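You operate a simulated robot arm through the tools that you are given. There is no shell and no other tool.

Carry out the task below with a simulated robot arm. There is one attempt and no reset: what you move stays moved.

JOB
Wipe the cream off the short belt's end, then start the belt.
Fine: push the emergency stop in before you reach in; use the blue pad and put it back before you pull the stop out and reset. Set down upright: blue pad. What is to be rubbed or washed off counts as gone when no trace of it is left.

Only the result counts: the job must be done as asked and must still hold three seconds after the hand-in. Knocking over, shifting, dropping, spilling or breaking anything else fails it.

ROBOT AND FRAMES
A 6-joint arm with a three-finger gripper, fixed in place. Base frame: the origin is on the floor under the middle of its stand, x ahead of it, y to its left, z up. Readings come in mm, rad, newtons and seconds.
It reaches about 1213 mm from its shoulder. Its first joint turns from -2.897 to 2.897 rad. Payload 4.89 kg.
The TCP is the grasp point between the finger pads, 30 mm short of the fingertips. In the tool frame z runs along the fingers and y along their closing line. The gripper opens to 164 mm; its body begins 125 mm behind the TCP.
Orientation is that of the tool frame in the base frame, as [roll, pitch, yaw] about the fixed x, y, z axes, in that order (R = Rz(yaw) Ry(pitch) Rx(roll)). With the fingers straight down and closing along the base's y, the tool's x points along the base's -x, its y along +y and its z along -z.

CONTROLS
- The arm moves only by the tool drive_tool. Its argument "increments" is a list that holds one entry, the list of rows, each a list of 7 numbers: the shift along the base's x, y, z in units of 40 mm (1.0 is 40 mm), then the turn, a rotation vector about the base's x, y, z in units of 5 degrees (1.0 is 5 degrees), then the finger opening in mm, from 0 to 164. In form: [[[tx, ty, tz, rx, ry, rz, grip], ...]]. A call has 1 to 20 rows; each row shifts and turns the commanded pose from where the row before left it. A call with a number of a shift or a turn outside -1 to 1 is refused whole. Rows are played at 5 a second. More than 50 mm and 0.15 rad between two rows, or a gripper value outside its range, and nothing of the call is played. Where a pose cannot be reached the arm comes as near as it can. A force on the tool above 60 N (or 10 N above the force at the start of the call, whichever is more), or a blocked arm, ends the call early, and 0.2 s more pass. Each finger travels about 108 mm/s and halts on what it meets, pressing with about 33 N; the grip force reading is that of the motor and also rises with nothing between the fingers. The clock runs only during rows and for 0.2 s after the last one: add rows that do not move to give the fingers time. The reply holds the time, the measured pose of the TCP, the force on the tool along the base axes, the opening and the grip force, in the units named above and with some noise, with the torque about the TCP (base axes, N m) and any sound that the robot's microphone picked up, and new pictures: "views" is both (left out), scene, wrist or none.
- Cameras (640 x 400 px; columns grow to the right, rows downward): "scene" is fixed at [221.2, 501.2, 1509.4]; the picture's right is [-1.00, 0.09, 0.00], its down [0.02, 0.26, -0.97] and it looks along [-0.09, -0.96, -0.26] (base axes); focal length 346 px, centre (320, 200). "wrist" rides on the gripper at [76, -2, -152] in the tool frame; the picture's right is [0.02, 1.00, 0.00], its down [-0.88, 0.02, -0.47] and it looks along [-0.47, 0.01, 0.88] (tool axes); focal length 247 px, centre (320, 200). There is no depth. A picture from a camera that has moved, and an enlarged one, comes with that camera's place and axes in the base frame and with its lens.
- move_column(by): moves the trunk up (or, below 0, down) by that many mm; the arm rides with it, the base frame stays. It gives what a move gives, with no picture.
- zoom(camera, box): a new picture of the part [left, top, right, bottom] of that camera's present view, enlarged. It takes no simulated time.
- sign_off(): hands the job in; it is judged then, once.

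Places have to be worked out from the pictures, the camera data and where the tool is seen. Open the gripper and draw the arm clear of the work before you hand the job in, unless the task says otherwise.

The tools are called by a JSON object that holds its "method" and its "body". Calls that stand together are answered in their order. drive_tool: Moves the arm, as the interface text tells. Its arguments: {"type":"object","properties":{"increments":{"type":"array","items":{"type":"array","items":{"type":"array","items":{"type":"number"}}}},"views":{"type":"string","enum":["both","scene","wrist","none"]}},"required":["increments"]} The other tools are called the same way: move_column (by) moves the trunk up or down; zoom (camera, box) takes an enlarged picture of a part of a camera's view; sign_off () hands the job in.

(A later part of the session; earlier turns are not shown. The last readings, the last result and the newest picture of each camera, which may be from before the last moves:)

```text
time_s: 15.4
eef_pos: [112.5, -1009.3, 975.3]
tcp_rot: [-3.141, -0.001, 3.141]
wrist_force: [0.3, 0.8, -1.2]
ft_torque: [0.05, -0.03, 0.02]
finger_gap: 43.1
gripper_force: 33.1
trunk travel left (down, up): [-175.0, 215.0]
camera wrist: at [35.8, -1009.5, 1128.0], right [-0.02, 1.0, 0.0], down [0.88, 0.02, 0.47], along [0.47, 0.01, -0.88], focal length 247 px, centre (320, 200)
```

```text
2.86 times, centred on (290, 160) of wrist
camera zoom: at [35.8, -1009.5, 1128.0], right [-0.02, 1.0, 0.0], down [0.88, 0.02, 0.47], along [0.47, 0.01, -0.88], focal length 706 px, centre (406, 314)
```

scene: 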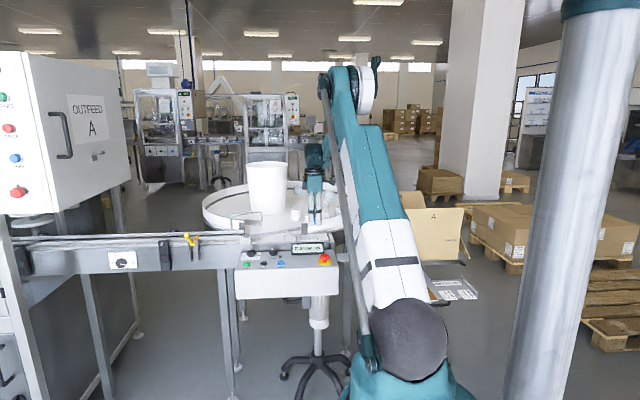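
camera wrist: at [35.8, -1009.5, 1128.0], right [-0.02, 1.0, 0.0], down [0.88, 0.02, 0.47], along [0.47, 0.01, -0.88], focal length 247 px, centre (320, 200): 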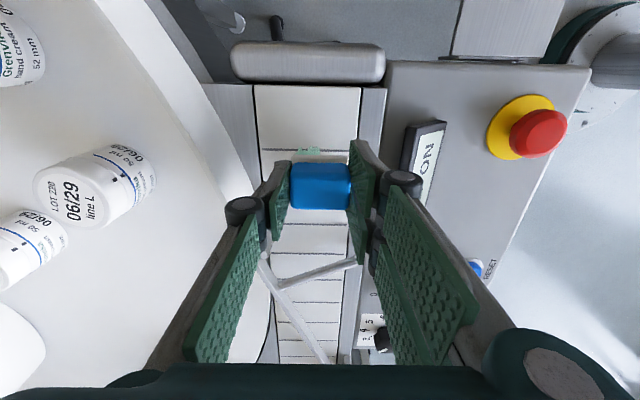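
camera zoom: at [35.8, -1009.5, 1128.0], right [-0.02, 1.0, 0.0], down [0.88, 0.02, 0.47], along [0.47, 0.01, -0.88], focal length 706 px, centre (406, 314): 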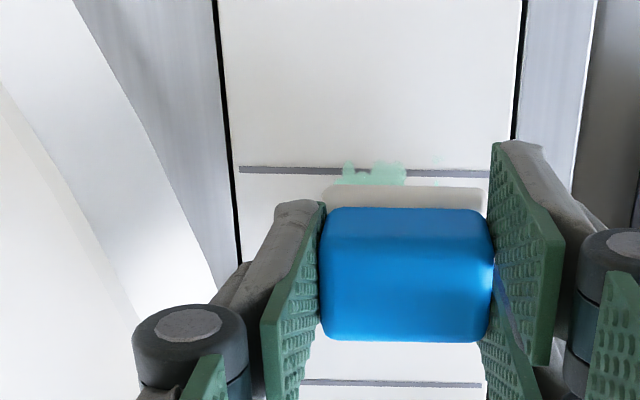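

Pad is a few mm above the belt with clear margins. Lowering in 2 mm steps to feel contact.

{"method": "drive_tool", "body": {"increments": [[[0, 0, -0.05, 0, 0, 0, 20], [0, 0, -0.05, 0, 0, 0, 20], [0, 0, -0.05, 0, 0, 0, 20], [0, 0, 0, 0, 0, 0, 20]]], "views": "none"}}

{"method": "zoom", "body": {"camera": "scene", "box": [270, 200, 350, 260]}}

```text
time_s: 16.4
eef_pos: [112.5, -1009.1, 970.2]
tcp_rot: [3.142, 0.0, -3.142]
wrist_force: [-0.2, -0.8, -0.8]
ft_torque: [0.0, -0.02, -0.02]
finger_gap: 43.1
gripper_force: 32.5
trunk travel left (down, up): [-175.0, 215.0]
```

```text
6.67 times, centred on (310, 230) of scene
camera zoom: at [221.2, 501.2, 1509.4], right [-1.0, 0.09, 0.0], down [0.02, 0.26, -0.97], along [-0.09, -0.96, -0.26], focal length 2309 px, centre (387, 0)
```

zoom: 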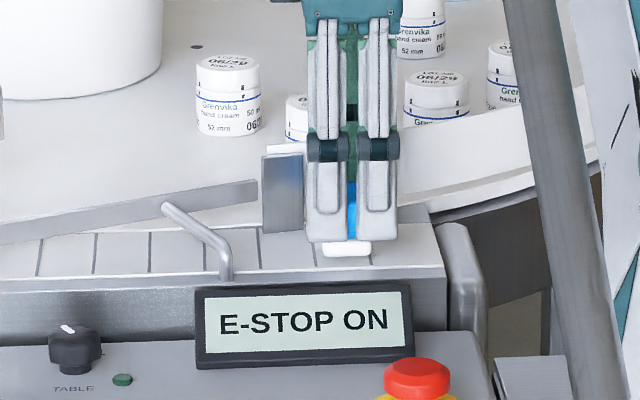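

Still about 3 mm of air. Continuing in smaller steps until I feel the belt.

{"method": "drive_tool", "body": {"increments": [[[0, 0, -0.04, 0, 0, 0, 20], [0, 0, -0.04, 0, 0, 0, 20], [0, 0, 0, 0, 0, 0, 20]]], "views": "none"}}

{"method": "drive_tool", "body": {"increments": [[[0, 0, -0.03, 0, 0, 0, 20], [0, 0, 0, 0, 0, 0, 20]]], "views": "none"}}

{"method": "zoom", "body": {"camera": "scene", "box": [270, 200, 350, 260]}}

```text
time_s: 17.2
eef_pos: [112.3, -1008.2, 965.8]
tcp_rot: [-3.141, 0.0, 3.14]
wrist_force: [0.1, -0.4, -0.8]
ft_torque: [0.0, -0.01, -0.01]
finger_gap: 43.0
gripper_force: 33.3
trunk travel left (down, up): [-175.0, 215.0]
```

```text
time_s: 17.8
eef_pos: [111.9, -1008.2, 965.1]
tcp_rot: [3.141, 0.002, 3.141]
wrist_force: [0.3, -1.0, -1.6]
ft_torque: [0.0, 0.0, -0.01]
finger_gap: 43.0
gripper_force: 33.7
trunk travel left (down, up): [-175.0, 215.0]
```

```text
6.67 times, centred on (310, 230) of scene
camera zoom: at [221.2, 501.2, 1509.4], right [-1.0, 0.09, 0.0], down [0.02, 0.26, -0.97], along [-0.09, -0.96, -0.26], focal length 2309 px, centre (387, 0)
```

zoom: 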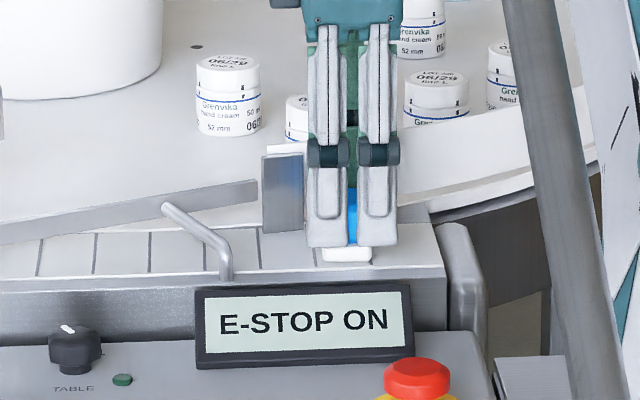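

No clear contact force yet (noise level). Continuing down in ~1 mm steps.

{"method": "drive_tool", "body": {"increments": [[[0, 0, -0.03, 0, 0, 0, 20], [0, 0, 0, 0, 0, 0, 20]]], "views": "none"}}

{"method": "drive_tool", "body": {"increments": [[[0, 0, -0.03, 0, 0, 0, 20], [0, 0, 0, 0, 0, 0, 20]]], "views": "none"}}

{"method": "zoom", "body": {"camera": "scene", "box": [270, 200, 350, 260]}}

```text
time_s: 18.4
eef_pos: [113.6, -1008.4, 963.4]
tcp_rot: [-3.14, 0.002, 3.141]
wrist_force: [0.8, 0.1, 2.6]
ft_torque: [0.06, 0.0, 0.03]
finger_gap: 43.2
gripper_force: 33.4
trunk travel left (down, up): [-175.0, 215.0]
```

```text
time_s: 19.0
eef_pos: [113.0, -1008.3, 963.8]
tcp_rot: [-3.14, 0.001, -3.141]
wrist_force: [0.8, -6.0, 17.0]
ft_torque: [-0.05, -0.09, 0.01]
finger_gap: 43.2
gripper_force: 32.6
trunk travel left (down, up): [-175.0, 215.0]
```

```text
6.67 times, centred on (310, 230) of scene
camera zoom: at [221.2, 501.2, 1509.4], right [-1.0, 0.09, 0.0], down [0.02, 0.26, -0.97], along [-0.09, -0.96, -0.26], focal length 2309 px, centre (387, 0)
```

zoom: 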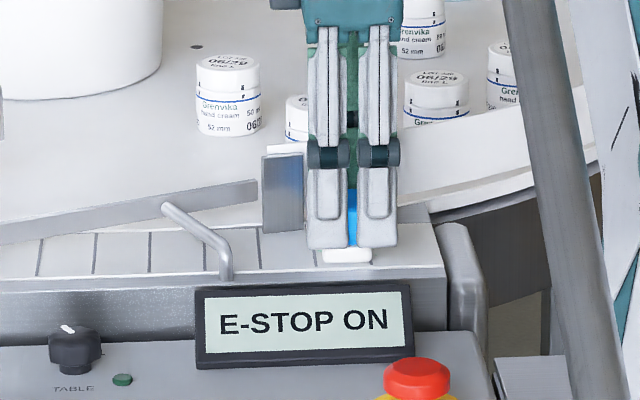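

Contact: ~17 N at commanded z≈962.7. Now wiping with strokes along x, keeping within the safe zone.

{"method": "drive_tool", "body": {"increments": [[[-0.2, 0, 0, 0, 0, 0, 20], [-0.2, 0, 0, 0, 0, 0, 20], [0.2, 0, 0, 0, 0, 0, 20], [0.2, 0, 0, 0, 0, 0, 20], [0.2, 0, 0, 0, 0, 0, 20], [0.2, 0, 0, 0, 0, 0, 20], [-0.2, 0, 0, 0, 0, 0, 20], [-0.2, 0, 0, 0, 0, 0, 20], [-0.2, 0, 0, 0, 0, 0, 20], [-0.2, 0, 0, 0, 0, 0, 20], [0.2, 0, 0, 0, 0, 0, 20], [0.2, 0, 0, 0, 0, 0, 20]]], "views": "wrist"}}

{"method": "zoom", "body": {"camera": "wrist", "box": [180, 90, 400, 230]}}

{"method": "zoom", "body": {"camera": "scene", "box": [270, 200, 350, 260]}}

```text
time_s: 21.6
eef_pos: [111.6, -1008.9, 962.9]
tcp_rot: [-3.141, 0.0, 3.138]
wrist_force: [-13.6, 0.3, 27.9]
ft_torque: [0.11, 0.52, 0.04]
finger_gap: 43.1
gripper_force: 33.1
trunk travel left (down, up): [-175.0, 215.0]
camera wrist: at [33.6, -1008.5, 1116.4], right [-0.02, 1.0, 0.0], down [0.88, 0.02, 0.47], along [0.47, 0.01, -0.88], focal length 247 px, centre (320, 200)
```

wrist: 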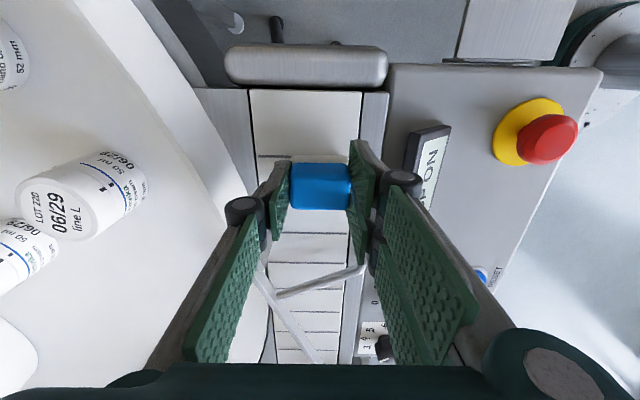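

```text
2.86 times, centred on (290, 160) of wrist
camera zoom: at [33.6, -1008.5, 1116.4], right [-0.02, 1.0, 0.0], down [0.88, 0.02, 0.47], along [0.47, 0.01, -0.88], focal length 706 px, centre (406, 314)
```

zoom: 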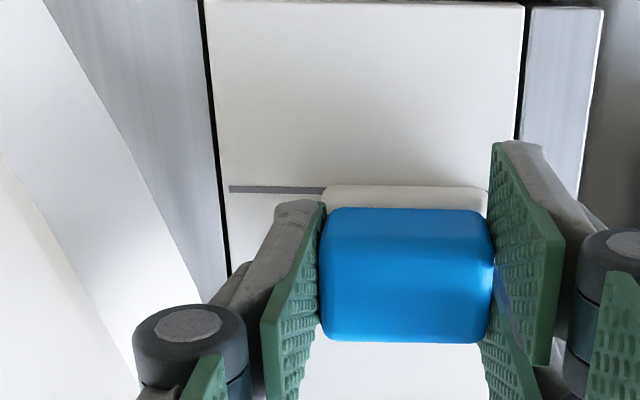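

```text
6.67 times, centred on (310, 230) of scene
camera zoom: at [221.2, 501.2, 1509.4], right [-1.0, 0.09, 0.0], down [0.02, 0.26, -0.97], along [-0.09, -0.96, -0.26], focal length 2309 px, centre (387, 0)
```

zoom: 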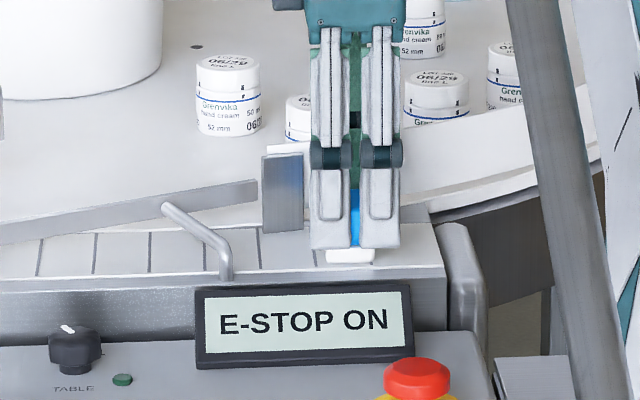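

The visible smear ahead of the pad is gone. I'll do extra passes offset to each side in y (−1013 and −1002) and slightly further in x to catch all traces.

{"method": "drive_tool", "body": {"increments": [[[0, -0.06, 0.01, 0, 0, 0, 20], [0, -0.06, 0, 0, 0, 0, 20], [-0.2, 0, 0, 0, 0, 0, 20], [-0.25, 0, 0, 0, 0, 0, 20], [0.2, 0, 0, 0, 0, 0, 20], [0.25, 0, 0, 0, 0, 0, 20], [0, 0.13, 0, 0, 0, 0, 20], [0, 0.13, 0, 0, 0, 0, 20], [-0.2, 0, 0, 0, 0, 0, 20], [-0.25, 0, 0, 0, 0, 0, 20], [0.2, 0, 0, 0, 0, 0, 20], [0.25, 0, 0, 0, 0, 0, 20], [0.25, 0, 0, 0, 0, 0, 20], [0.25, 0, 0, 0, 0, 0, 20], [0, -0.1, 0, 0, 0, 0, 20], [-0.25, 0, 0, 0, 0, 0, 20], [-0.25, 0, 0, 0, 0, 0, 20], [-0.2, -0.04, 0, 0, 0, 0, 20], [-0.25, 0, 0, 0, 0, 0, 20], [0, 0, 0, 0, 0, 0, 20]]], "views": "wrist"}}

{"method": "zoom", "body": {"camera": "wrist", "box": [180, 90, 400, 230]}}

{"method": "zoom", "body": {"camera": "scene", "box": [270, 200, 350, 260]}}

```text
time_s: 25.8
eef_pos: [92.7, -1008.3, 963.5]
tcp_rot: [3.141, 0.0, 3.14]
wrist_force: [-0.7, -0.3, -0.4]
ft_torque: [0.01, -0.05, 0.02]
finger_gap: 42.9
gripper_force: 33.3
trunk travel left (down, up): [-175.0, 215.0]
camera wrist: at [15.5, -1009.3, 1116.6], right [-0.02, 1.0, 0.0], down [0.88, 0.02, 0.47], along [0.47, 0.01, -0.88], focal length 247 px, centre (320, 200)
```

wrist: 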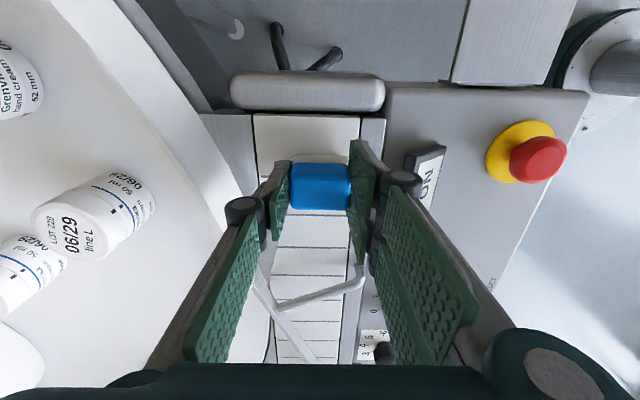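

```text
2.86 times, centred on (290, 160) of wrist
camera zoom: at [15.5, -1009.3, 1116.6], right [-0.02, 1.0, 0.0], down [0.88, 0.02, 0.47], along [0.47, 0.01, -0.88], focal length 706 px, centre (406, 314)
```

zoom: 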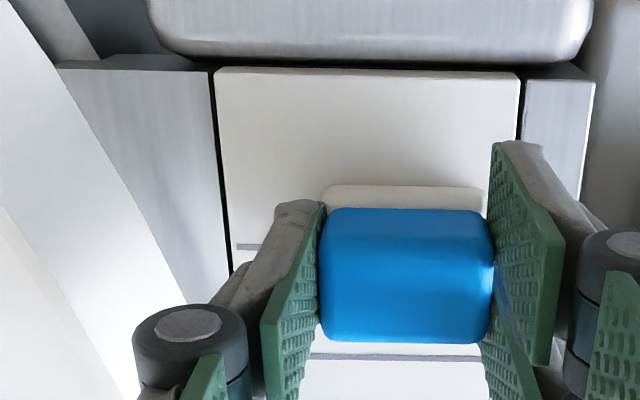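

```text
6.67 times, centred on (310, 230) of scene
camera zoom: at [221.2, 501.2, 1509.4], right [-1.0, 0.09, 0.0], down [0.02, 0.26, -0.97], along [-0.09, -0.96, -0.26], focal length 2309 px, centre (387, 0)
```

zoom: 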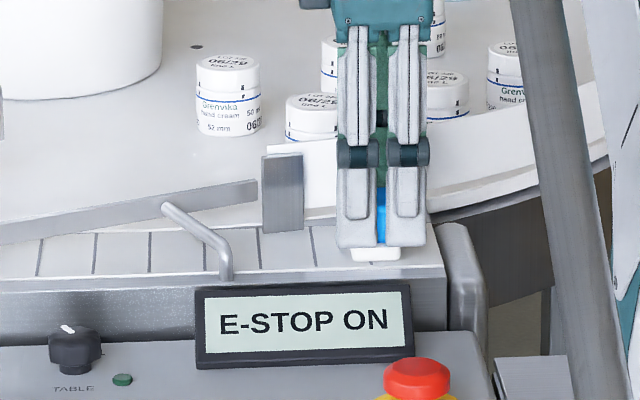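

Strokes done. I'll lift and back away toward the shelf, stopping to inspect the belt for any remaining trace.

{"method": "drive_tool", "body": {"increments": [[[0, 0, 0.41, 0, 0, 0, 20], [0, 0, 1.0, 0, 0, 0, 20], [-0.4, 0.8, 0, 0, 0, 0, 20], [-0.4, 0.8, 0, 0, 0, 0, 20], [-0.4, 0.8, 0, 0, 0, 0, 20], [0, 0, 0, 0, 0, 0, 20]]], "views": "wrist"}}

{"method": "zoom", "body": {"camera": "wrist", "box": [80, 120, 240, 220]}}

{"method": "zoom", "body": {"camera": "scene", "box": [285, 220, 333, 250]}}

```text
time_s: 27.2
eef_pos: [44.4, -910.9, 1021.3]
tcp_rot: [3.141, 0.0, 3.141]
wrist_force: [-0.1, 0.8, -0.4]
ft_torque: [-0.07, 0.0, 0.04]
finger_gap: 43.1
gripper_force: 33.2
trunk travel left (down, up): [-175.0, 215.0]
camera wrist: at [-31.5, -911.4, 1175.0], right [-0.02, 1.0, 0.0], down [0.88, 0.02, 0.47], along [0.47, 0.01, -0.88], focal length 247 px, centre (320, 200)
```

wrist: 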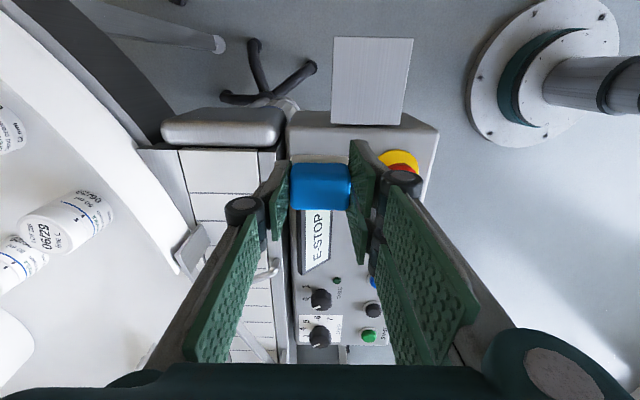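

```text
4.00 times, centred on (160, 170) of wrist
camera zoom: at [-31.5, -911.4, 1175.0], right [-0.02, 1.0, 0.0], down [0.88, 0.02, 0.47], along [0.47, 0.01, -0.88], focal length 988 px, centre (960, 320)
```

zoom: 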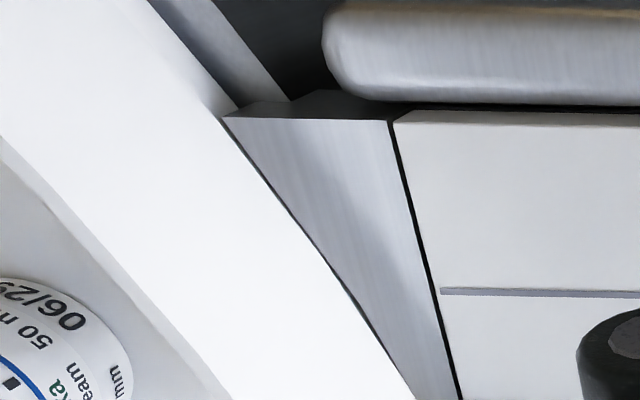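

```text
13.33 times, centred on (309, 235) of scene
camera zoom: at [221.2, 501.2, 1509.4], right [-1.0, 0.09, 0.0], down [0.02, 0.26, -0.97], along [-0.09, -0.96, -0.26], focal length 4619 px, centre (467, -267)
```

zoom: 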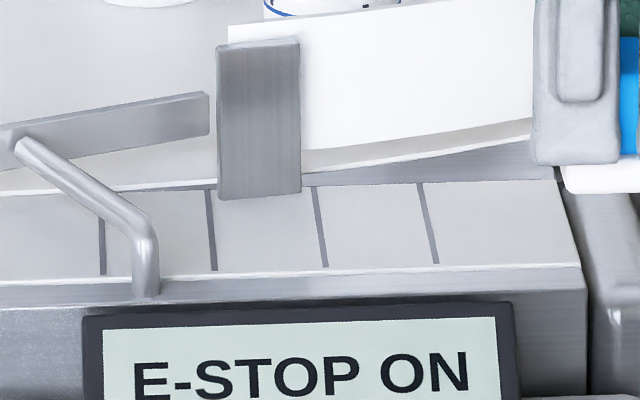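

The scene zoom shows a clean belt. One more check from the wrist view around the previously smeared area.

{"method": "zoom", "body": {"camera": "wrist", "box": [170, 140, 290, 240]}}

{"method": "drive_tool", "body": {"increments": [[[-0.5, 0.5, 0.2, 0, 0, 0, 20], [-0.5, 0.5, 0, 0, 0, 0, 20], [0, 0, 0, 0, 0, 0, 20]]], "views": "wrist"}}

{"method": "zoom", "body": {"camera": "wrist", "box": [100, 120, 260, 220]}}

```text
4.00 times, centred on (230, 190) of wrist
camera zoom: at [-31.5, -911.4, 1175.0], right [-0.02, 1.0, 0.0], down [0.88, 0.02, 0.47], along [0.47, 0.01, -0.88], focal length 988 px, centre (680, 240)
```

zoom: 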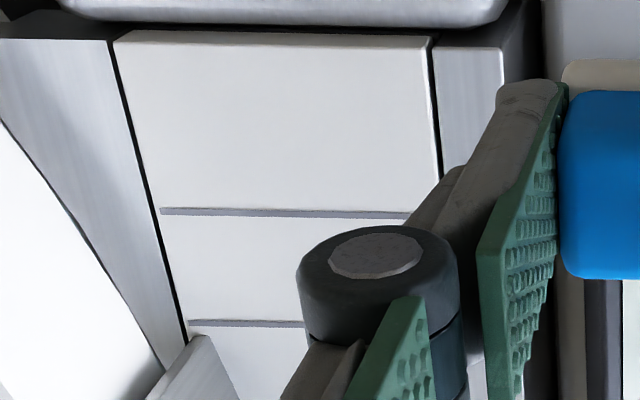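

```text
time_s: 28.0
eef_pos: [5.8, -871.9, 1028.6]
tcp_rot: [-3.141, 0.001, 3.141]
wrist_force: [0.2, 0.0, -0.4]
ft_torque: [-0.05, 0.0, 0.0]
finger_gap: 42.9
gripper_force: 33.0
trunk travel left (down, up): [-175.0, 215.0]
camera wrist: at [-71.4, -871.8, 1181.7], right [-0.02, 1.0, 0.0], down [0.88, 0.02, 0.47], along [0.47, 0.01, -0.88], focal length 247 px, centre (320, 200)
```

wrist: 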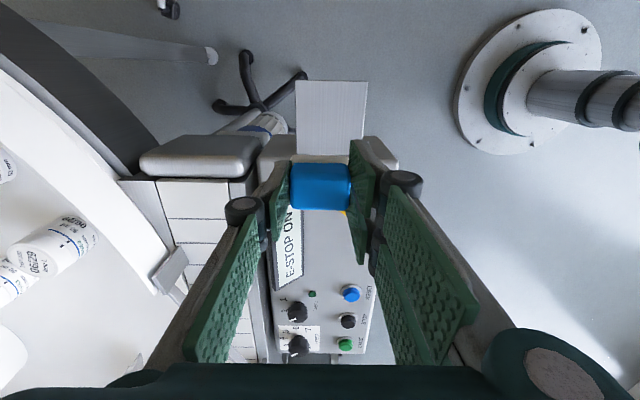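

```text
4.00 times, centred on (180, 170) of wrist
camera zoom: at [-71.4, -871.8, 1181.7], right [-0.02, 1.0, 0.0], down [0.88, 0.02, 0.47], along [0.47, 0.01, -0.88], focal length 988 px, centre (880, 320)
```

zoom: 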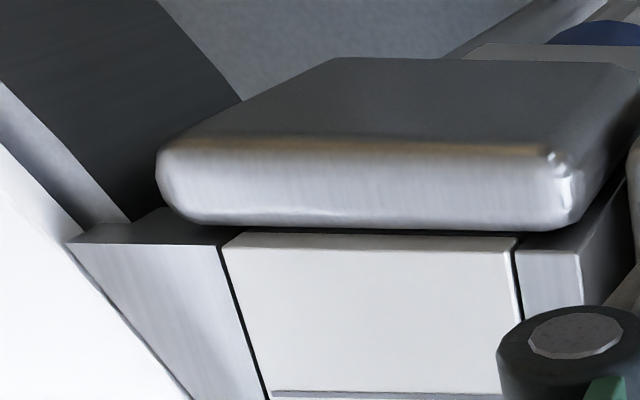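

No trace is left on the belt in either view. The pad hasn't slipped in the grip, so I'll return it to exactly the pickup pose on the shelf: first align above, then descend.

{"method": "drive_tool", "body": {"increments": [[[-0.7075, 0.3, 0, 0, 0, 0, 20], [0, 0, -0.8, 0, 0, 0, 20], [0, 0, -0.8, 0, 0, 0, 20], [0, 0, -0.6, 0, 0, 0, 20], [0, 0, 0, 0, 0, 0, 20]]], "views": "wrist"}}

{"method": "zoom", "body": {"camera": "wrist", "box": [220, 110, 420, 240]}}

{"method": "zoom", "body": {"camera": "scene", "box": [290, 200, 386, 280]}}

```text
time_s: 29.2
eef_pos: [-23.4, -860.6, 937.1]
tcp_rot: [3.141, 0.001, -3.141]
wrist_force: [0.1, -0.3, -0.4]
ft_torque: [0.05, 0.02, -0.02]
finger_gap: 42.9
gripper_force: 32.8
trunk travel left (down, up): [-175.0, 215.0]
camera wrist: at [-100.7, -860.9, 1090.9], right [-0.02, 1.0, 0.0], down [0.88, 0.02, 0.47], along [0.47, 0.01, -0.88], focal length 247 px, centre (320, 200)
```

wrist: 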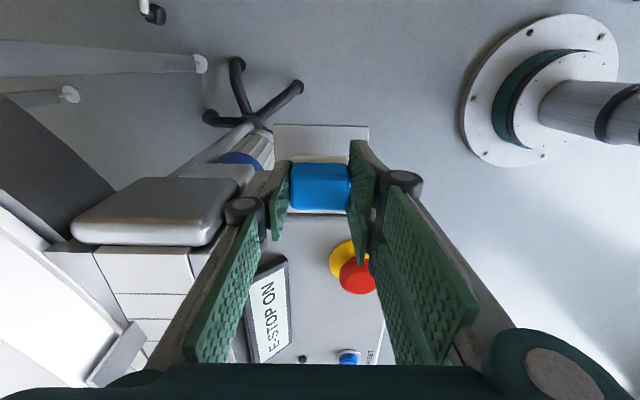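

```text
3.08 times, centred on (320, 175) of wrist
camera zoom: at [-100.7, -860.9, 1090.9], right [-0.02, 1.0, 0.0], down [0.88, 0.02, 0.47], along [0.47, 0.01, -0.88], focal length 760 px, centre (320, 277)
```

zoom: 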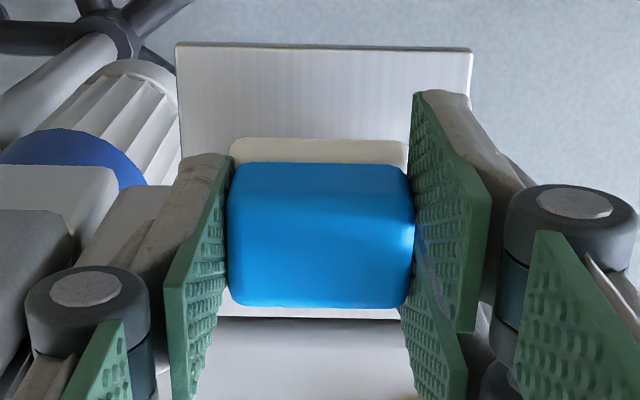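

```text
5.00 times, centred on (338, 240) of scene
camera zoom: at [221.2, 501.2, 1509.4], right [-1.0, 0.09, 0.0], down [0.02, 0.26, -0.97], along [-0.09, -0.96, -0.26], focal length 1732 px, centre (230, 0)
```

zoom: 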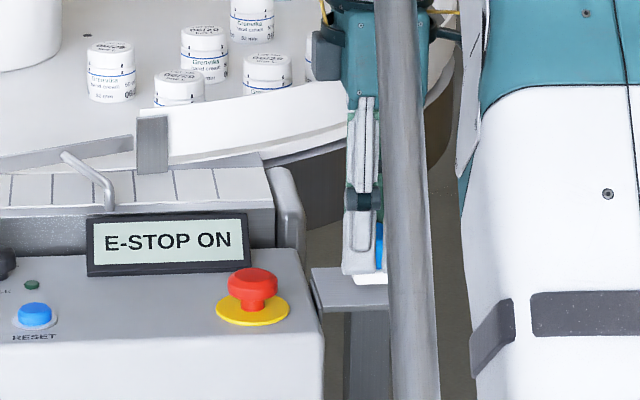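

Pad is aligned ~9 mm above the shelf. Lowering gently to contact.

{"method": "drive_tool", "body": {"increments": [[[0, 0, -0.1, 0, 0, 0, 20], [0, 0, -0.1, 0, 0, 0, 20], [0, 0, -0.03, 0, 0, 0, 20], [0, 0, 0, 0, 0, 0, 20]]], "views": "none"}}

{"method": "drive_tool", "body": {"increments": [[[0, 0, -0.015, 0, 0, 0, 20], [0, 0, 0, 0, 0, 0, 20]]], "views": "none"}}

```text
time_s: 30.2
eef_pos: [-22.4, -860.6, 929.4]
tcp_rot: [-3.14, 0.001, -3.141]
wrist_force: [0.2, -0.1, -0.6]
ft_torque: [-0.01, -0.01, -0.02]
finger_gap: 43.0
gripper_force: 33.5
trunk travel left (down, up): [-175.0, 215.0]
```

```text
time_s: 30.8
eef_pos: [-21.1, -859.3, 929.1]
tcp_rot: [-3.141, -0.001, -3.141]
wrist_force: [-0.3, 0.1, -0.4]
ft_torque: [0.04, -0.01, -0.01]
finger_gap: 42.9
gripper_force: 33.4
trunk travel left (down, up): [-175.0, 215.0]
```

No contact force yet; a fraction of a millimetre more.

{"method": "drive_tool", "body": {"increments": [[[0, 0, -0.015, 0, 0, 0, 20], [0, 0, 0, 0, 0, 0, 20]]], "views": "none"}}

{"method": "drive_tool", "body": {"increments": [[[0, 0, -0.015, 0, 0, 0, 20], [0, 0, 0, 0, 0, 0, 20]]], "views": "none"}}

```text
time_s: 31.4
eef_pos: [-22.7, -859.9, 928.1]
tcp_rot: [-3.141, 0.0, 3.141]
wrist_force: [1.0, -0.4, -0.3]
ft_torque: [0.01, 0.0, -0.01]
finger_gap: 43.2
gripper_force: 32.7
trunk travel left (down, up): [-175.0, 215.0]
```

```text
time_s: 32.0
eef_pos: [-21.9, -861.2, 928.8]
tcp_rot: [-3.141, 0.0, -3.14]
wrist_force: [-0.3, -0.5, 5.7]
ft_torque: [0.1, 0.05, -0.01]
finger_gap: 42.9
gripper_force: 32.9
trunk travel left (down, up): [-175.0, 215.0]
```

Contact at ~5.7 N: the pad is resting on the shelf. Opening the fingers slowly, then rising.

{"method": "drive_tool", "body": {"increments": [[[0, 0, 0, 0, 0, 0, 46], [0, 0, 0, 0, 0, 0, 52], [0, 0, 0, 0, 0, 0, 65], [0, 0, 0, 0, 0, 0, 85], [0, 0, 0.2, 0, 0, 0, 90], [0, 0, 0, 0, 0, 0, 90]]], "views": "wrist"}}

{"method": "zoom", "body": {"camera": "wrist", "box": [220, 110, 420, 240]}}

```text
time_s: 33.4
eef_pos: [-21.2, -862.1, 936.5]
tcp_rot: [-3.141, 0.0, -3.141]
wrist_force: [-0.2, 1.1, 0.7]
ft_torque: [0.01, 0.0, -0.03]
finger_gap: 90.2
gripper_force: 0.1
trunk travel left (down, up): [-175.0, 215.0]
camera wrist: at [-98.6, -861.6, 1088.8], right [-0.02, 1.0, 0.0], down [0.88, 0.02, 0.47], along [0.47, 0.01, -0.88], focal length 247 px, centre (320, 200)
```

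wrist: 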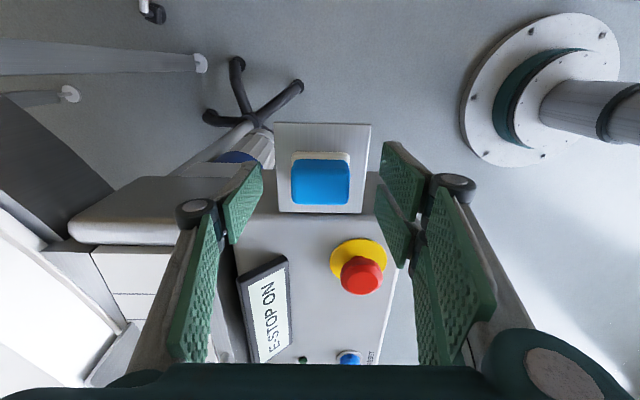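

```text
3.08 times, centred on (320, 175) of wrist
camera zoom: at [-98.6, -861.6, 1088.8], right [-0.02, 1.0, 0.0], down [0.88, 0.02, 0.47], along [0.47, 0.01, -0.88], focal length 760 px, centre (320, 277)
```

zoom: 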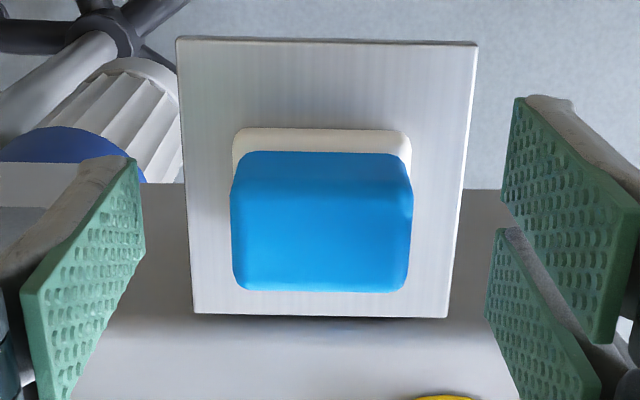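

The pad sits upright back on the shelf. Rising clear and taking an unobstructed look at the belt before releasing the stop.

{"method": "drive_tool", "body": {"increments": [[[0, 0, 0.7, 0, 0, 0, 100], [0, 0, 1.0, 0, 0, 0, 100], [0, 0, 1.0, 0, 0, 0, 80], [0.6, -0.33, 0.46, 0, 0, 0, 40], [0.6, -0.33, 0.46, 0, 0, 0, 0], [0.6, -0.33, 0.46, 0, 0, 0, 0], [0, 0, 0, 0, 0, 0, 0]]], "views": "wrist"}}

{"method": "zoom", "body": {"camera": "wrist", "box": [170, 110, 290, 230]}}

{"method": "zoom", "body": {"camera": "wrist", "box": [290, 20, 450, 180]}}

{"method": "zoom", "body": {"camera": "scene", "box": [285, 220, 365, 270]}}

```text
time_s: 35.0
eef_pos: [50.0, -900.7, 1099.3]
tcp_rot: [3.141, 0.001, -3.141]
wrist_force: [0.6, 0.1, 0.0]
ft_torque: [0.01, 0.0, 0.02]
finger_gap: 0.0
gripper_force: 32.8
trunk travel left (down, up): [-175.0, 215.0]
camera wrist: at [-27.5, -902.3, 1252.2], right [-0.02, 1.0, 0.0], down [0.88, 0.02, 0.47], along [0.47, 0.01, -0.88], focal length 247 px, centre (320, 200)
```

wrist: 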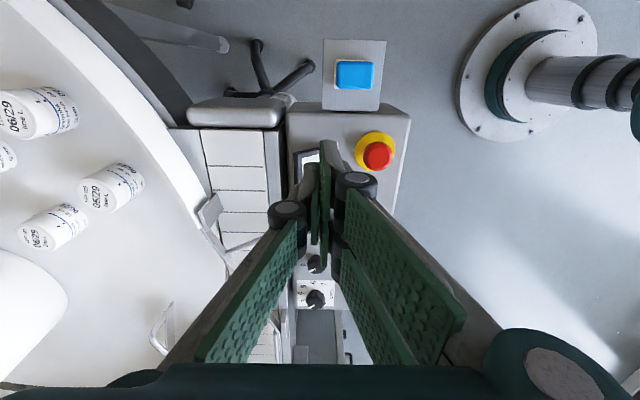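

```text
3.33 times, centred on (230, 170) of wrist
camera zoom: at [-27.5, -902.3, 1252.2], right [-0.02, 1.0, 0.0], down [0.88, 0.02, 0.47], along [0.47, 0.01, -0.88], focal length 823 px, centre (620, 300)
```

zoom: 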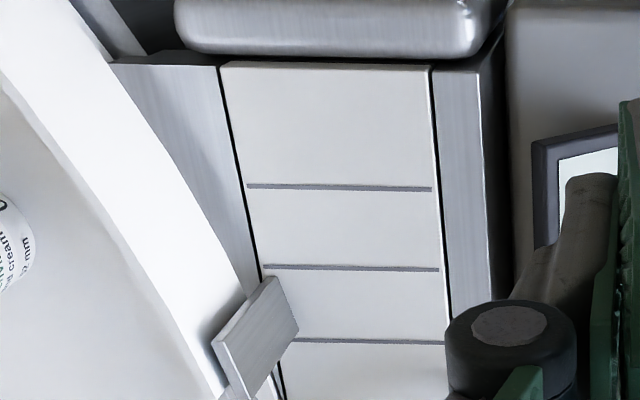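

```text
2.50 times, centred on (370, 100) of wrist
camera zoom: at [-27.5, -902.3, 1252.2], right [-0.02, 1.0, 0.0], down [0.88, 0.02, 0.47], along [0.47, 0.01, -0.88], focal length 617 px, centre (195, 450)
```

zoom: 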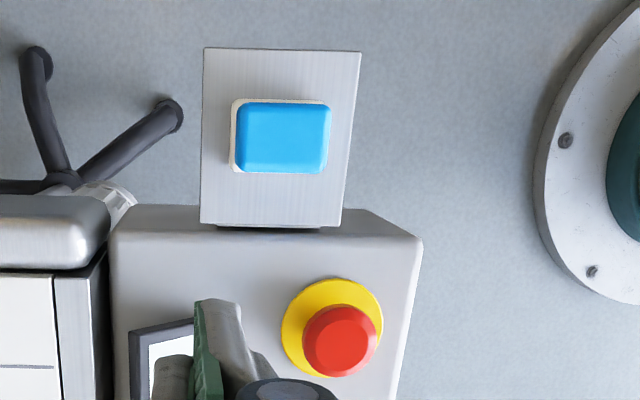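

```text
8.00 times, centred on (325, 245) of scene
camera zoom: at [221.2, 501.2, 1509.4], right [-1.0, 0.09, 0.0], down [0.02, 0.26, -0.97], along [-0.09, -0.96, -0.26], focal length 2771 px, centre (280, -160)
```

zoom: 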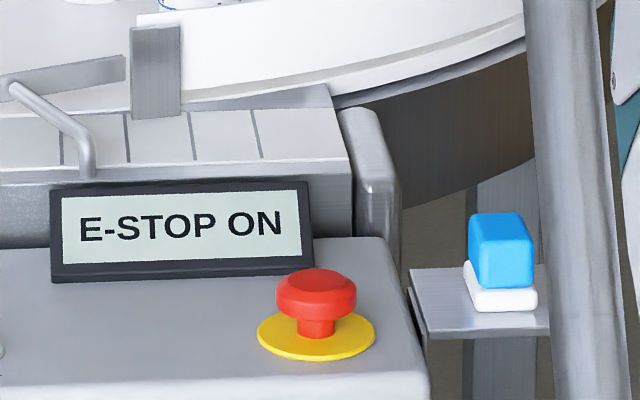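

Belt looks spotless. One last tight zoom on that tile, then I'll go to the E-stop to pull it out.

{"method": "zoom", "body": {"camera": "wrist", "box": [205, 150, 275, 215]}}

{"method": "zoom", "body": {"camera": "scene", "box": [290, 232, 330, 252]}}

```text
6.15 times, centred on (240, 182) of wrist
camera zoom: at [-27.5, -902.3, 1252.2], right [-0.02, 1.0, 0.0], down [0.88, 0.02, 0.47], along [0.47, 0.01, -0.88], focal length 1520 px, centre (812, 308)
```

zoom: 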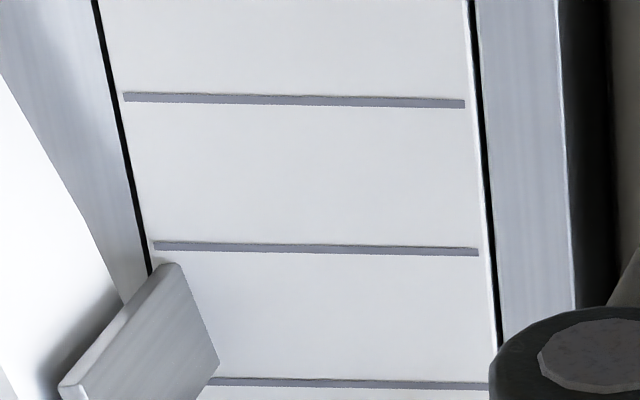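

```text
16.00 times, centred on (310, 242) of scene
camera zoom: at [221.2, 501.2, 1509.4], right [-1.0, 0.09, 0.0], down [0.02, 0.26, -0.97], along [-0.09, -0.96, -0.26], focal length 5542 px, centre (480, -472)
```

zoom: 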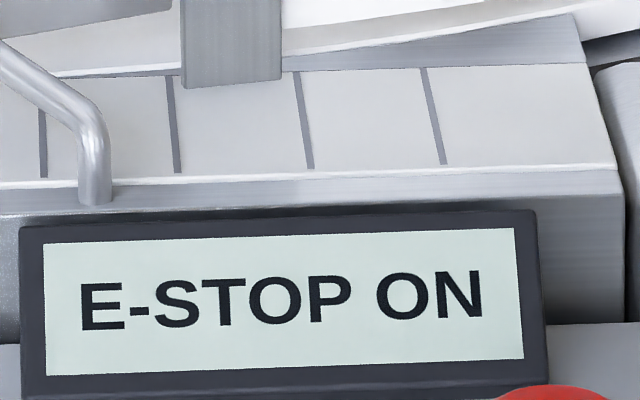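

Belt is clean with no residue. Moving above the E-stop with the fingers opened to 64 mm.

{"method": "drive_tool", "body": {"increments": [[[0.1975, 0.5175, -0.623, 0, 0, 0, 64], [0.1975, 0.5175, -0.623, 0, 0, 0, 64], [0.1975, 0.5175, -0.623, 0, 0, 0, 64], [0.1975, 0.5175, -0.623, 0, 0, 0, 64], [0, 0, 0, 0, 0, 0, 64], [0, 0, 0, 0, 0, 0, 64]]], "views": "wrist"}}

{"method": "zoom", "body": {"camera": "wrist", "box": [220, 100, 420, 230]}}

{"method": "zoom", "body": {"camera": "scene", "box": [280, 200, 376, 280]}}

```text
time_s: 36.4
eef_pos: [84.1, -817.2, 999.1]
tcp_rot: [-3.142, 0.0, -3.141]
wrist_force: [0.0, -0.4, 0.7]
ft_torque: [-0.05, 0.06, -0.01]
finger_gap: 63.9
gripper_force: 0.1
trunk travel left (down, up): [-175.0, 215.0]
camera wrist: at [7.0, -818.5, 1152.1], right [-0.02, 1.0, 0.0], down [0.88, 0.02, 0.47], along [0.47, 0.01, -0.88], focal length 247 px, centre (320, 200)
```

wrist: 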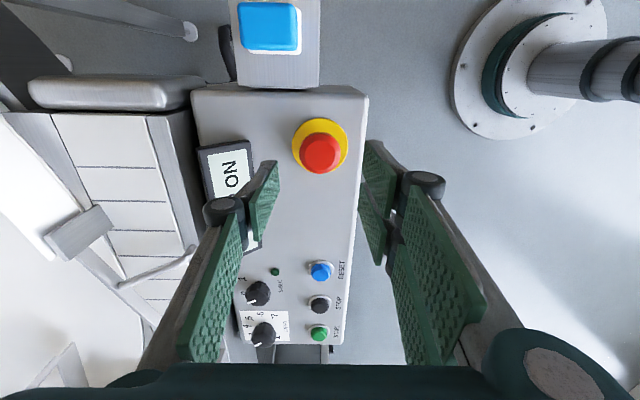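

```text
3.08 times, centred on (320, 165) of wrist
camera zoom: at [7.0, -818.5, 1152.1], right [-0.02, 1.0, 0.0], down [0.88, 0.02, 0.47], along [0.47, 0.01, -0.88], focal length 760 px, centre (320, 308)
```

zoom: 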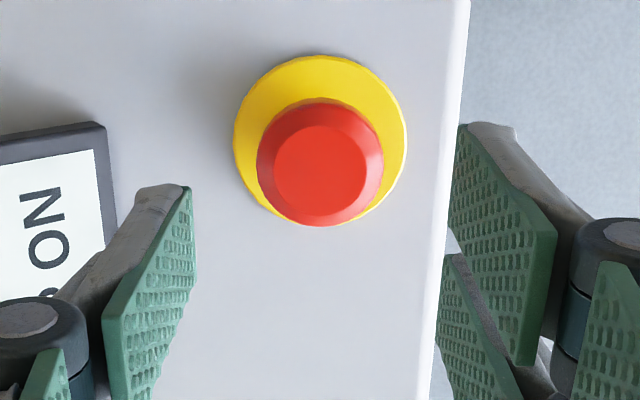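

```text
5.00 times, centred on (328, 240) of scene
camera zoom: at [221.2, 501.2, 1509.4], right [-1.0, 0.09, 0.0], down [0.02, 0.26, -0.97], along [-0.09, -0.96, -0.26], focal length 1732 px, centre (280, 0)
```

zoom: 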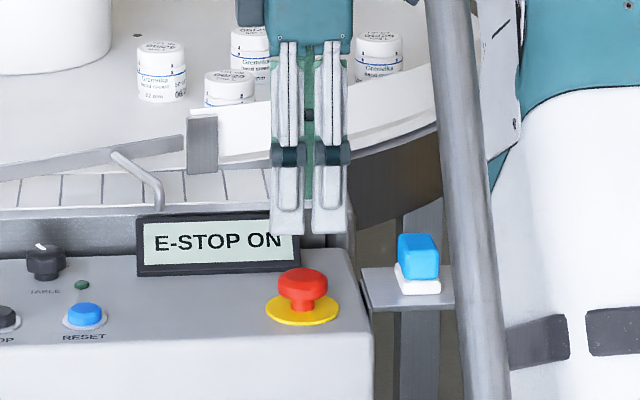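

Head is centred between the fingers. Descending so the pads straddle the mushroom head (tips ~10 mm above the panel).

{"method": "drive_tool", "body": {"increments": [[[0, 0, -0.7, 0, 0, 0, 64], [0, 0, -0.6, 0, 0, 0, 64], [0, 0, -0.4, 0, 0, 0, 64], [0, 0, -0.1, 0, 0, 0, 64], [0, 0, 0, 0, 0, 0, 64]]], "views": "wrist"}}

{"method": "zoom", "body": {"camera": "wrist", "box": [220, 100, 420, 230]}}

{"method": "zoom", "body": {"camera": "scene", "box": [280, 200, 376, 280]}}

```text
time_s: 37.6
eef_pos: [82.7, -817.9, 926.9]
tcp_rot: [-3.141, 0.001, -3.141]
wrist_force: [-0.2, -0.3, -0.8]
ft_torque: [0.03, 0.0, -0.03]
finger_gap: 63.9
gripper_force: 0.0
trunk travel left (down, up): [-175.0, 215.0]
camera wrist: at [5.0, -818.6, 1079.9], right [-0.02, 1.0, 0.0], down [0.88, 0.02, 0.47], along [0.47, 0.01, -0.88], focal length 247 px, centre (320, 200)
```

wrist: 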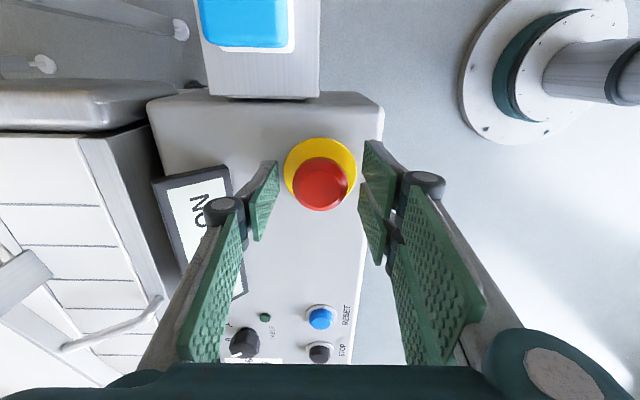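

```text
3.08 times, centred on (320, 165) of wrist
camera zoom: at [5.0, -818.6, 1079.9], right [-0.02, 1.0, 0.0], down [0.88, 0.02, 0.47], along [0.47, 0.01, -0.88], focal length 760 px, centre (320, 308)
```

zoom: 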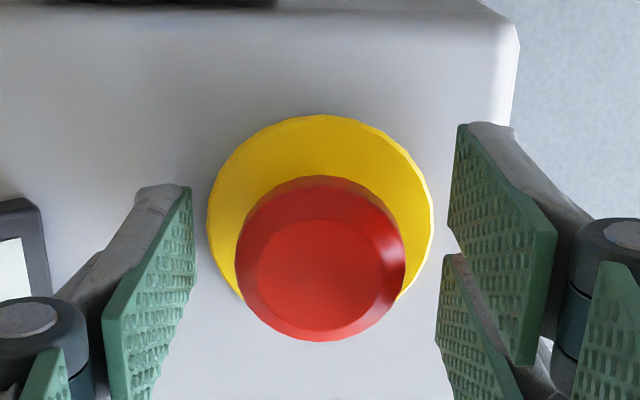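

```text
5.00 times, centred on (328, 240) of scene
camera zoom: at [221.2, 501.2, 1509.4], right [-1.0, 0.09, 0.0], down [0.02, 0.26, -0.97], along [-0.09, -0.96, -0.26], focal length 1732 px, centre (280, 0)
```

zoom: 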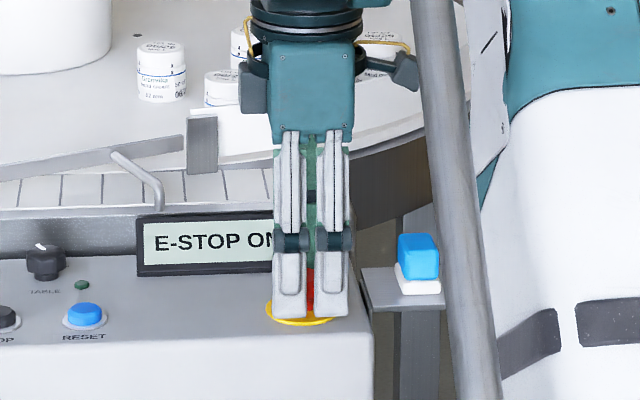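

Fingers straddle the head cleanly. Closing on it.

{"method": "drive_tool", "body": {"increments": [[[0, 0, 0, 0, 0, 0, 50], [0, 0, 0, 0, 0, 0, 38], [0, 0, 0, 0, 0, 0, 20], [0, 0, 0, 0, 0, 0, 20], [0, 0, 0, 0, 0, 0, 20]]], "views": "none"}}

{"method": "zoom", "body": {"camera": "wrist", "box": [220, 100, 420, 230]}}

```text
time_s: 38.8
eef_pos: [82.8, -818.4, 927.1]
tcp_rot: [3.141, 0.001, 3.142]
wrist_force: [-0.4, -1.9, -0.5]
ft_torque: [0.03, 0.02, -0.11]
finger_gap: 40.1
gripper_force: 44.7
trunk travel left (down, up): [-175.0, 215.0]
```

```text
3.08 times, centred on (320, 165) of wrist
camera zoom: at [5.0, -818.6, 1080.1], right [-0.02, 1.0, 0.0], down [0.88, 0.02, 0.47], along [0.47, 0.01, -0.88], focal length 760 px, centre (320, 308)
```

zoom: 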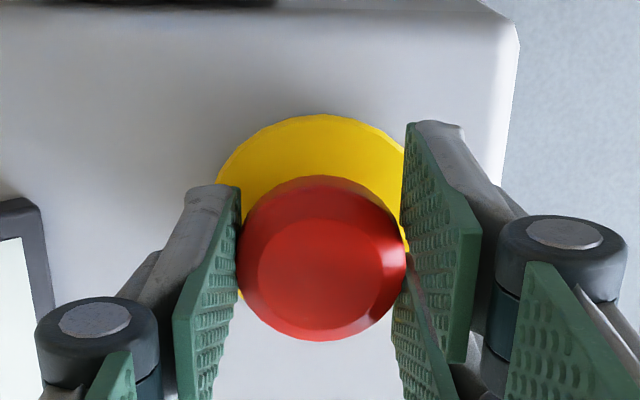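

Head gripped (gap 40 mm). Pulling straight up in small steps.

{"method": "drive_tool", "body": {"increments": [[[0, 0, 0.08, 0, 0, 0, 20], [0, 0, 0.08, 0, 0, 0, 20], [0, 0, 0.08, 0, 0, 0, 20], [0, 0, 0, 0, 0, 0, 20]]], "views": "none"}}

{"method": "zoom", "body": {"camera": "scene", "box": [260, 200, 356, 280]}}

```text
time_s: 39.8
eef_pos: [83.2, -818.4, 936.9]
tcp_rot: [-3.141, 0.0, -3.141]
wrist_force: [8.5, -7.5, 1.2]
ft_torque: [-0.17, -0.38, -0.08]
finger_gap: 39.9
gripper_force: 45.4
trunk travel left (down, up): [-175.0, 215.0]
```

```text
5.00 times, centred on (308, 240) of scene
camera zoom: at [221.2, 501.2, 1509.4], right [-1.0, 0.09, 0.0], down [0.02, 0.26, -0.97], along [-0.09, -0.96, -0.26], focal length 1732 px, centre (380, 0)
```

zoom: 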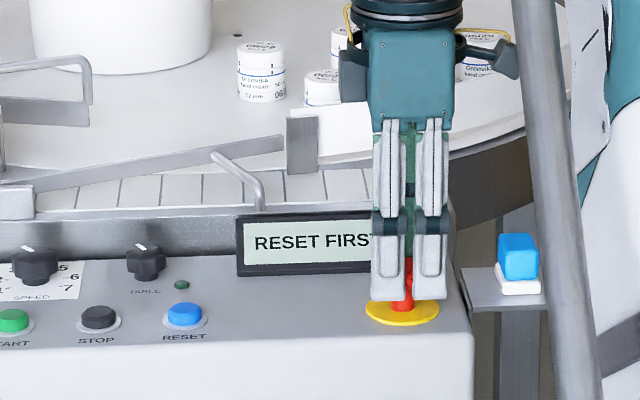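

Display says "RESET FIRST": the stop is out. Releasing the head and rising.

{"method": "drive_tool", "body": {"increments": [[[0, 0, 0, 0, 0, 0, 48], [0, 0, 0, 0, 0, 0, 64], [0, 0, 0, 0, 0, 0, 64], [0, 0, 0.5, 0, 0, 0, 64], [0, 0, 1, 0, 0, 0, 64], [0, 0, 0.5, 0, 0, 0, 0], [0, 0, 0, 0, 0, 0, 0], [0, 0, 0, 0, 0, 0, 0]]], "views": "wrist"}}

{"method": "zoom", "body": {"camera": "scene", "box": [230, 200, 376, 290]}}

{"method": "zoom", "body": {"camera": "wrist", "box": [220, 220, 400, 360]}}

```text
time_s: 41.6
eef_pos: [80.4, -817.0, 1017.4]
tcp_rot: [-3.142, 0.001, 3.14]
wrist_force: [-0.6, 0.4, -0.4]
ft_torque: [-0.04, -0.03, 0.01]
finger_gap: 0.0
gripper_force: 32.9
trunk travel left (down, up): [-175.0, 215.0]
camera wrist: at [3.5, -817.3, 1170.8], right [-0.02, 1.0, 0.0], down [0.88, 0.02, 0.47], along [0.47, 0.01, -0.88], focal length 247 px, centre (320, 200)
```

wrist: 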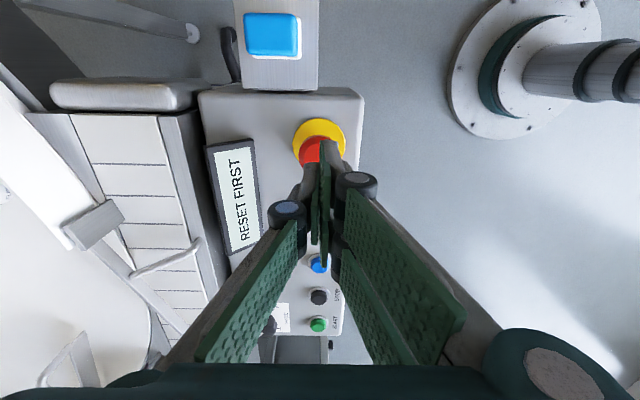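

```text
4.38 times, centred on (303, 245) of scene
camera zoom: at [221.2, 501.2, 1509.4], right [-1.0, 0.09, 0.0], down [0.02, 0.26, -0.97], along [-0.09, -0.96, -0.26], focal length 1518 px, centre (394, 3)
```

zoom: 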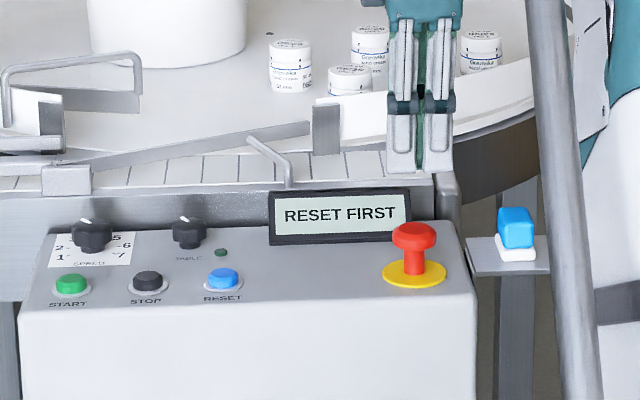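

```text
2.86 times, centred on (310, 290) of wrist
camera zoom: at [3.5, -817.3, 1170.8], right [-0.02, 1.0, 0.0], down [0.88, 0.02, 0.47], along [0.47, 0.01, -0.88], focal length 706 px, centre (349, -57)
```

zoom: 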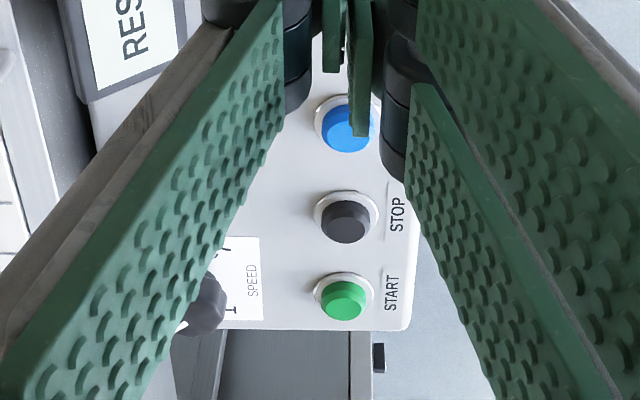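

The E-stop is fully out. Now I'll move along the panel with the fingers open to view the RESET/START buttons between them.

{"method": "drive_tool", "body": {"increments": [[[0.93, 0.031, 0.0775, 0, 0, 0, 140], [0.93, 0.031, 0.0775, 0, 0, 0, 140], [0.93, 0.031, 0.0775, 0, 0, 0, 140], [0.93, 0.031, 0.0775, 0, 0, 0, 140], [0, 0, 0, 0, 0, 0, 140], [0, 0, 0, 0, 0, 0, 140]]], "views": "wrist"}}

{"method": "zoom", "body": {"camera": "wrist", "box": [220, 110, 420, 310]}}

```text
time_s: 43.0
eef_pos: [230.3, -812.8, 1027.9]
tcp_rot: [3.14, -0.001, 3.142]
wrist_force: [1.1, 0.7, -0.8]
ft_torque: [-0.04, 0.09, 0.03]
finger_gap: 140.2
gripper_force: 0.0
trunk travel left (down, up): [-175.0, 215.0]
camera wrist: at [153.4, -812.0, 1181.9], right [-0.02, 1.0, 0.0], down [0.88, 0.02, 0.47], along [0.47, 0.01, -0.88], focal length 247 px, centre (320, 200)
```

wrist: 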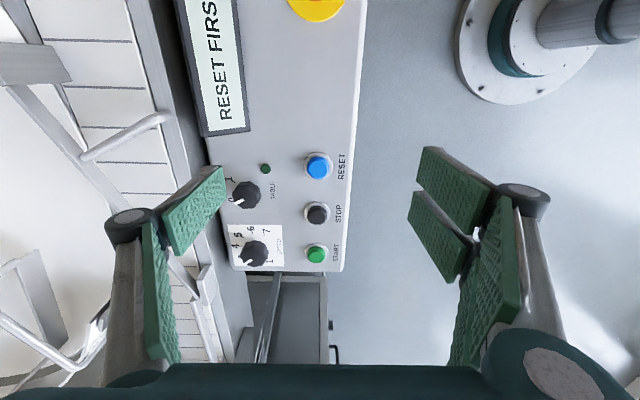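

```text
2.00 times, centred on (320, 210) of wrist
camera zoom: at [153.4, -812.0, 1181.9], right [-0.02, 1.0, 0.0], down [0.88, 0.02, 0.47], along [0.47, 0.01, -0.88], focal length 494 px, centre (320, 180)
```

zoom: 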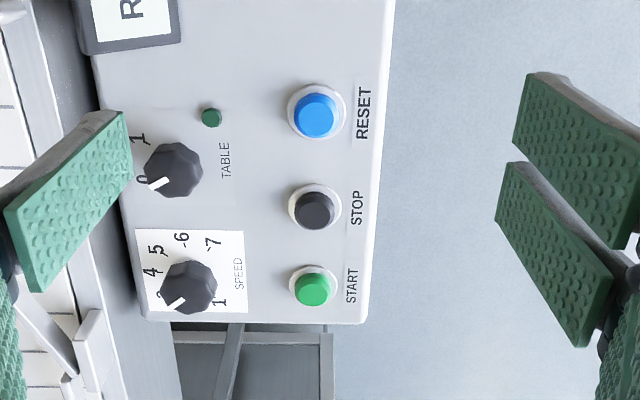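

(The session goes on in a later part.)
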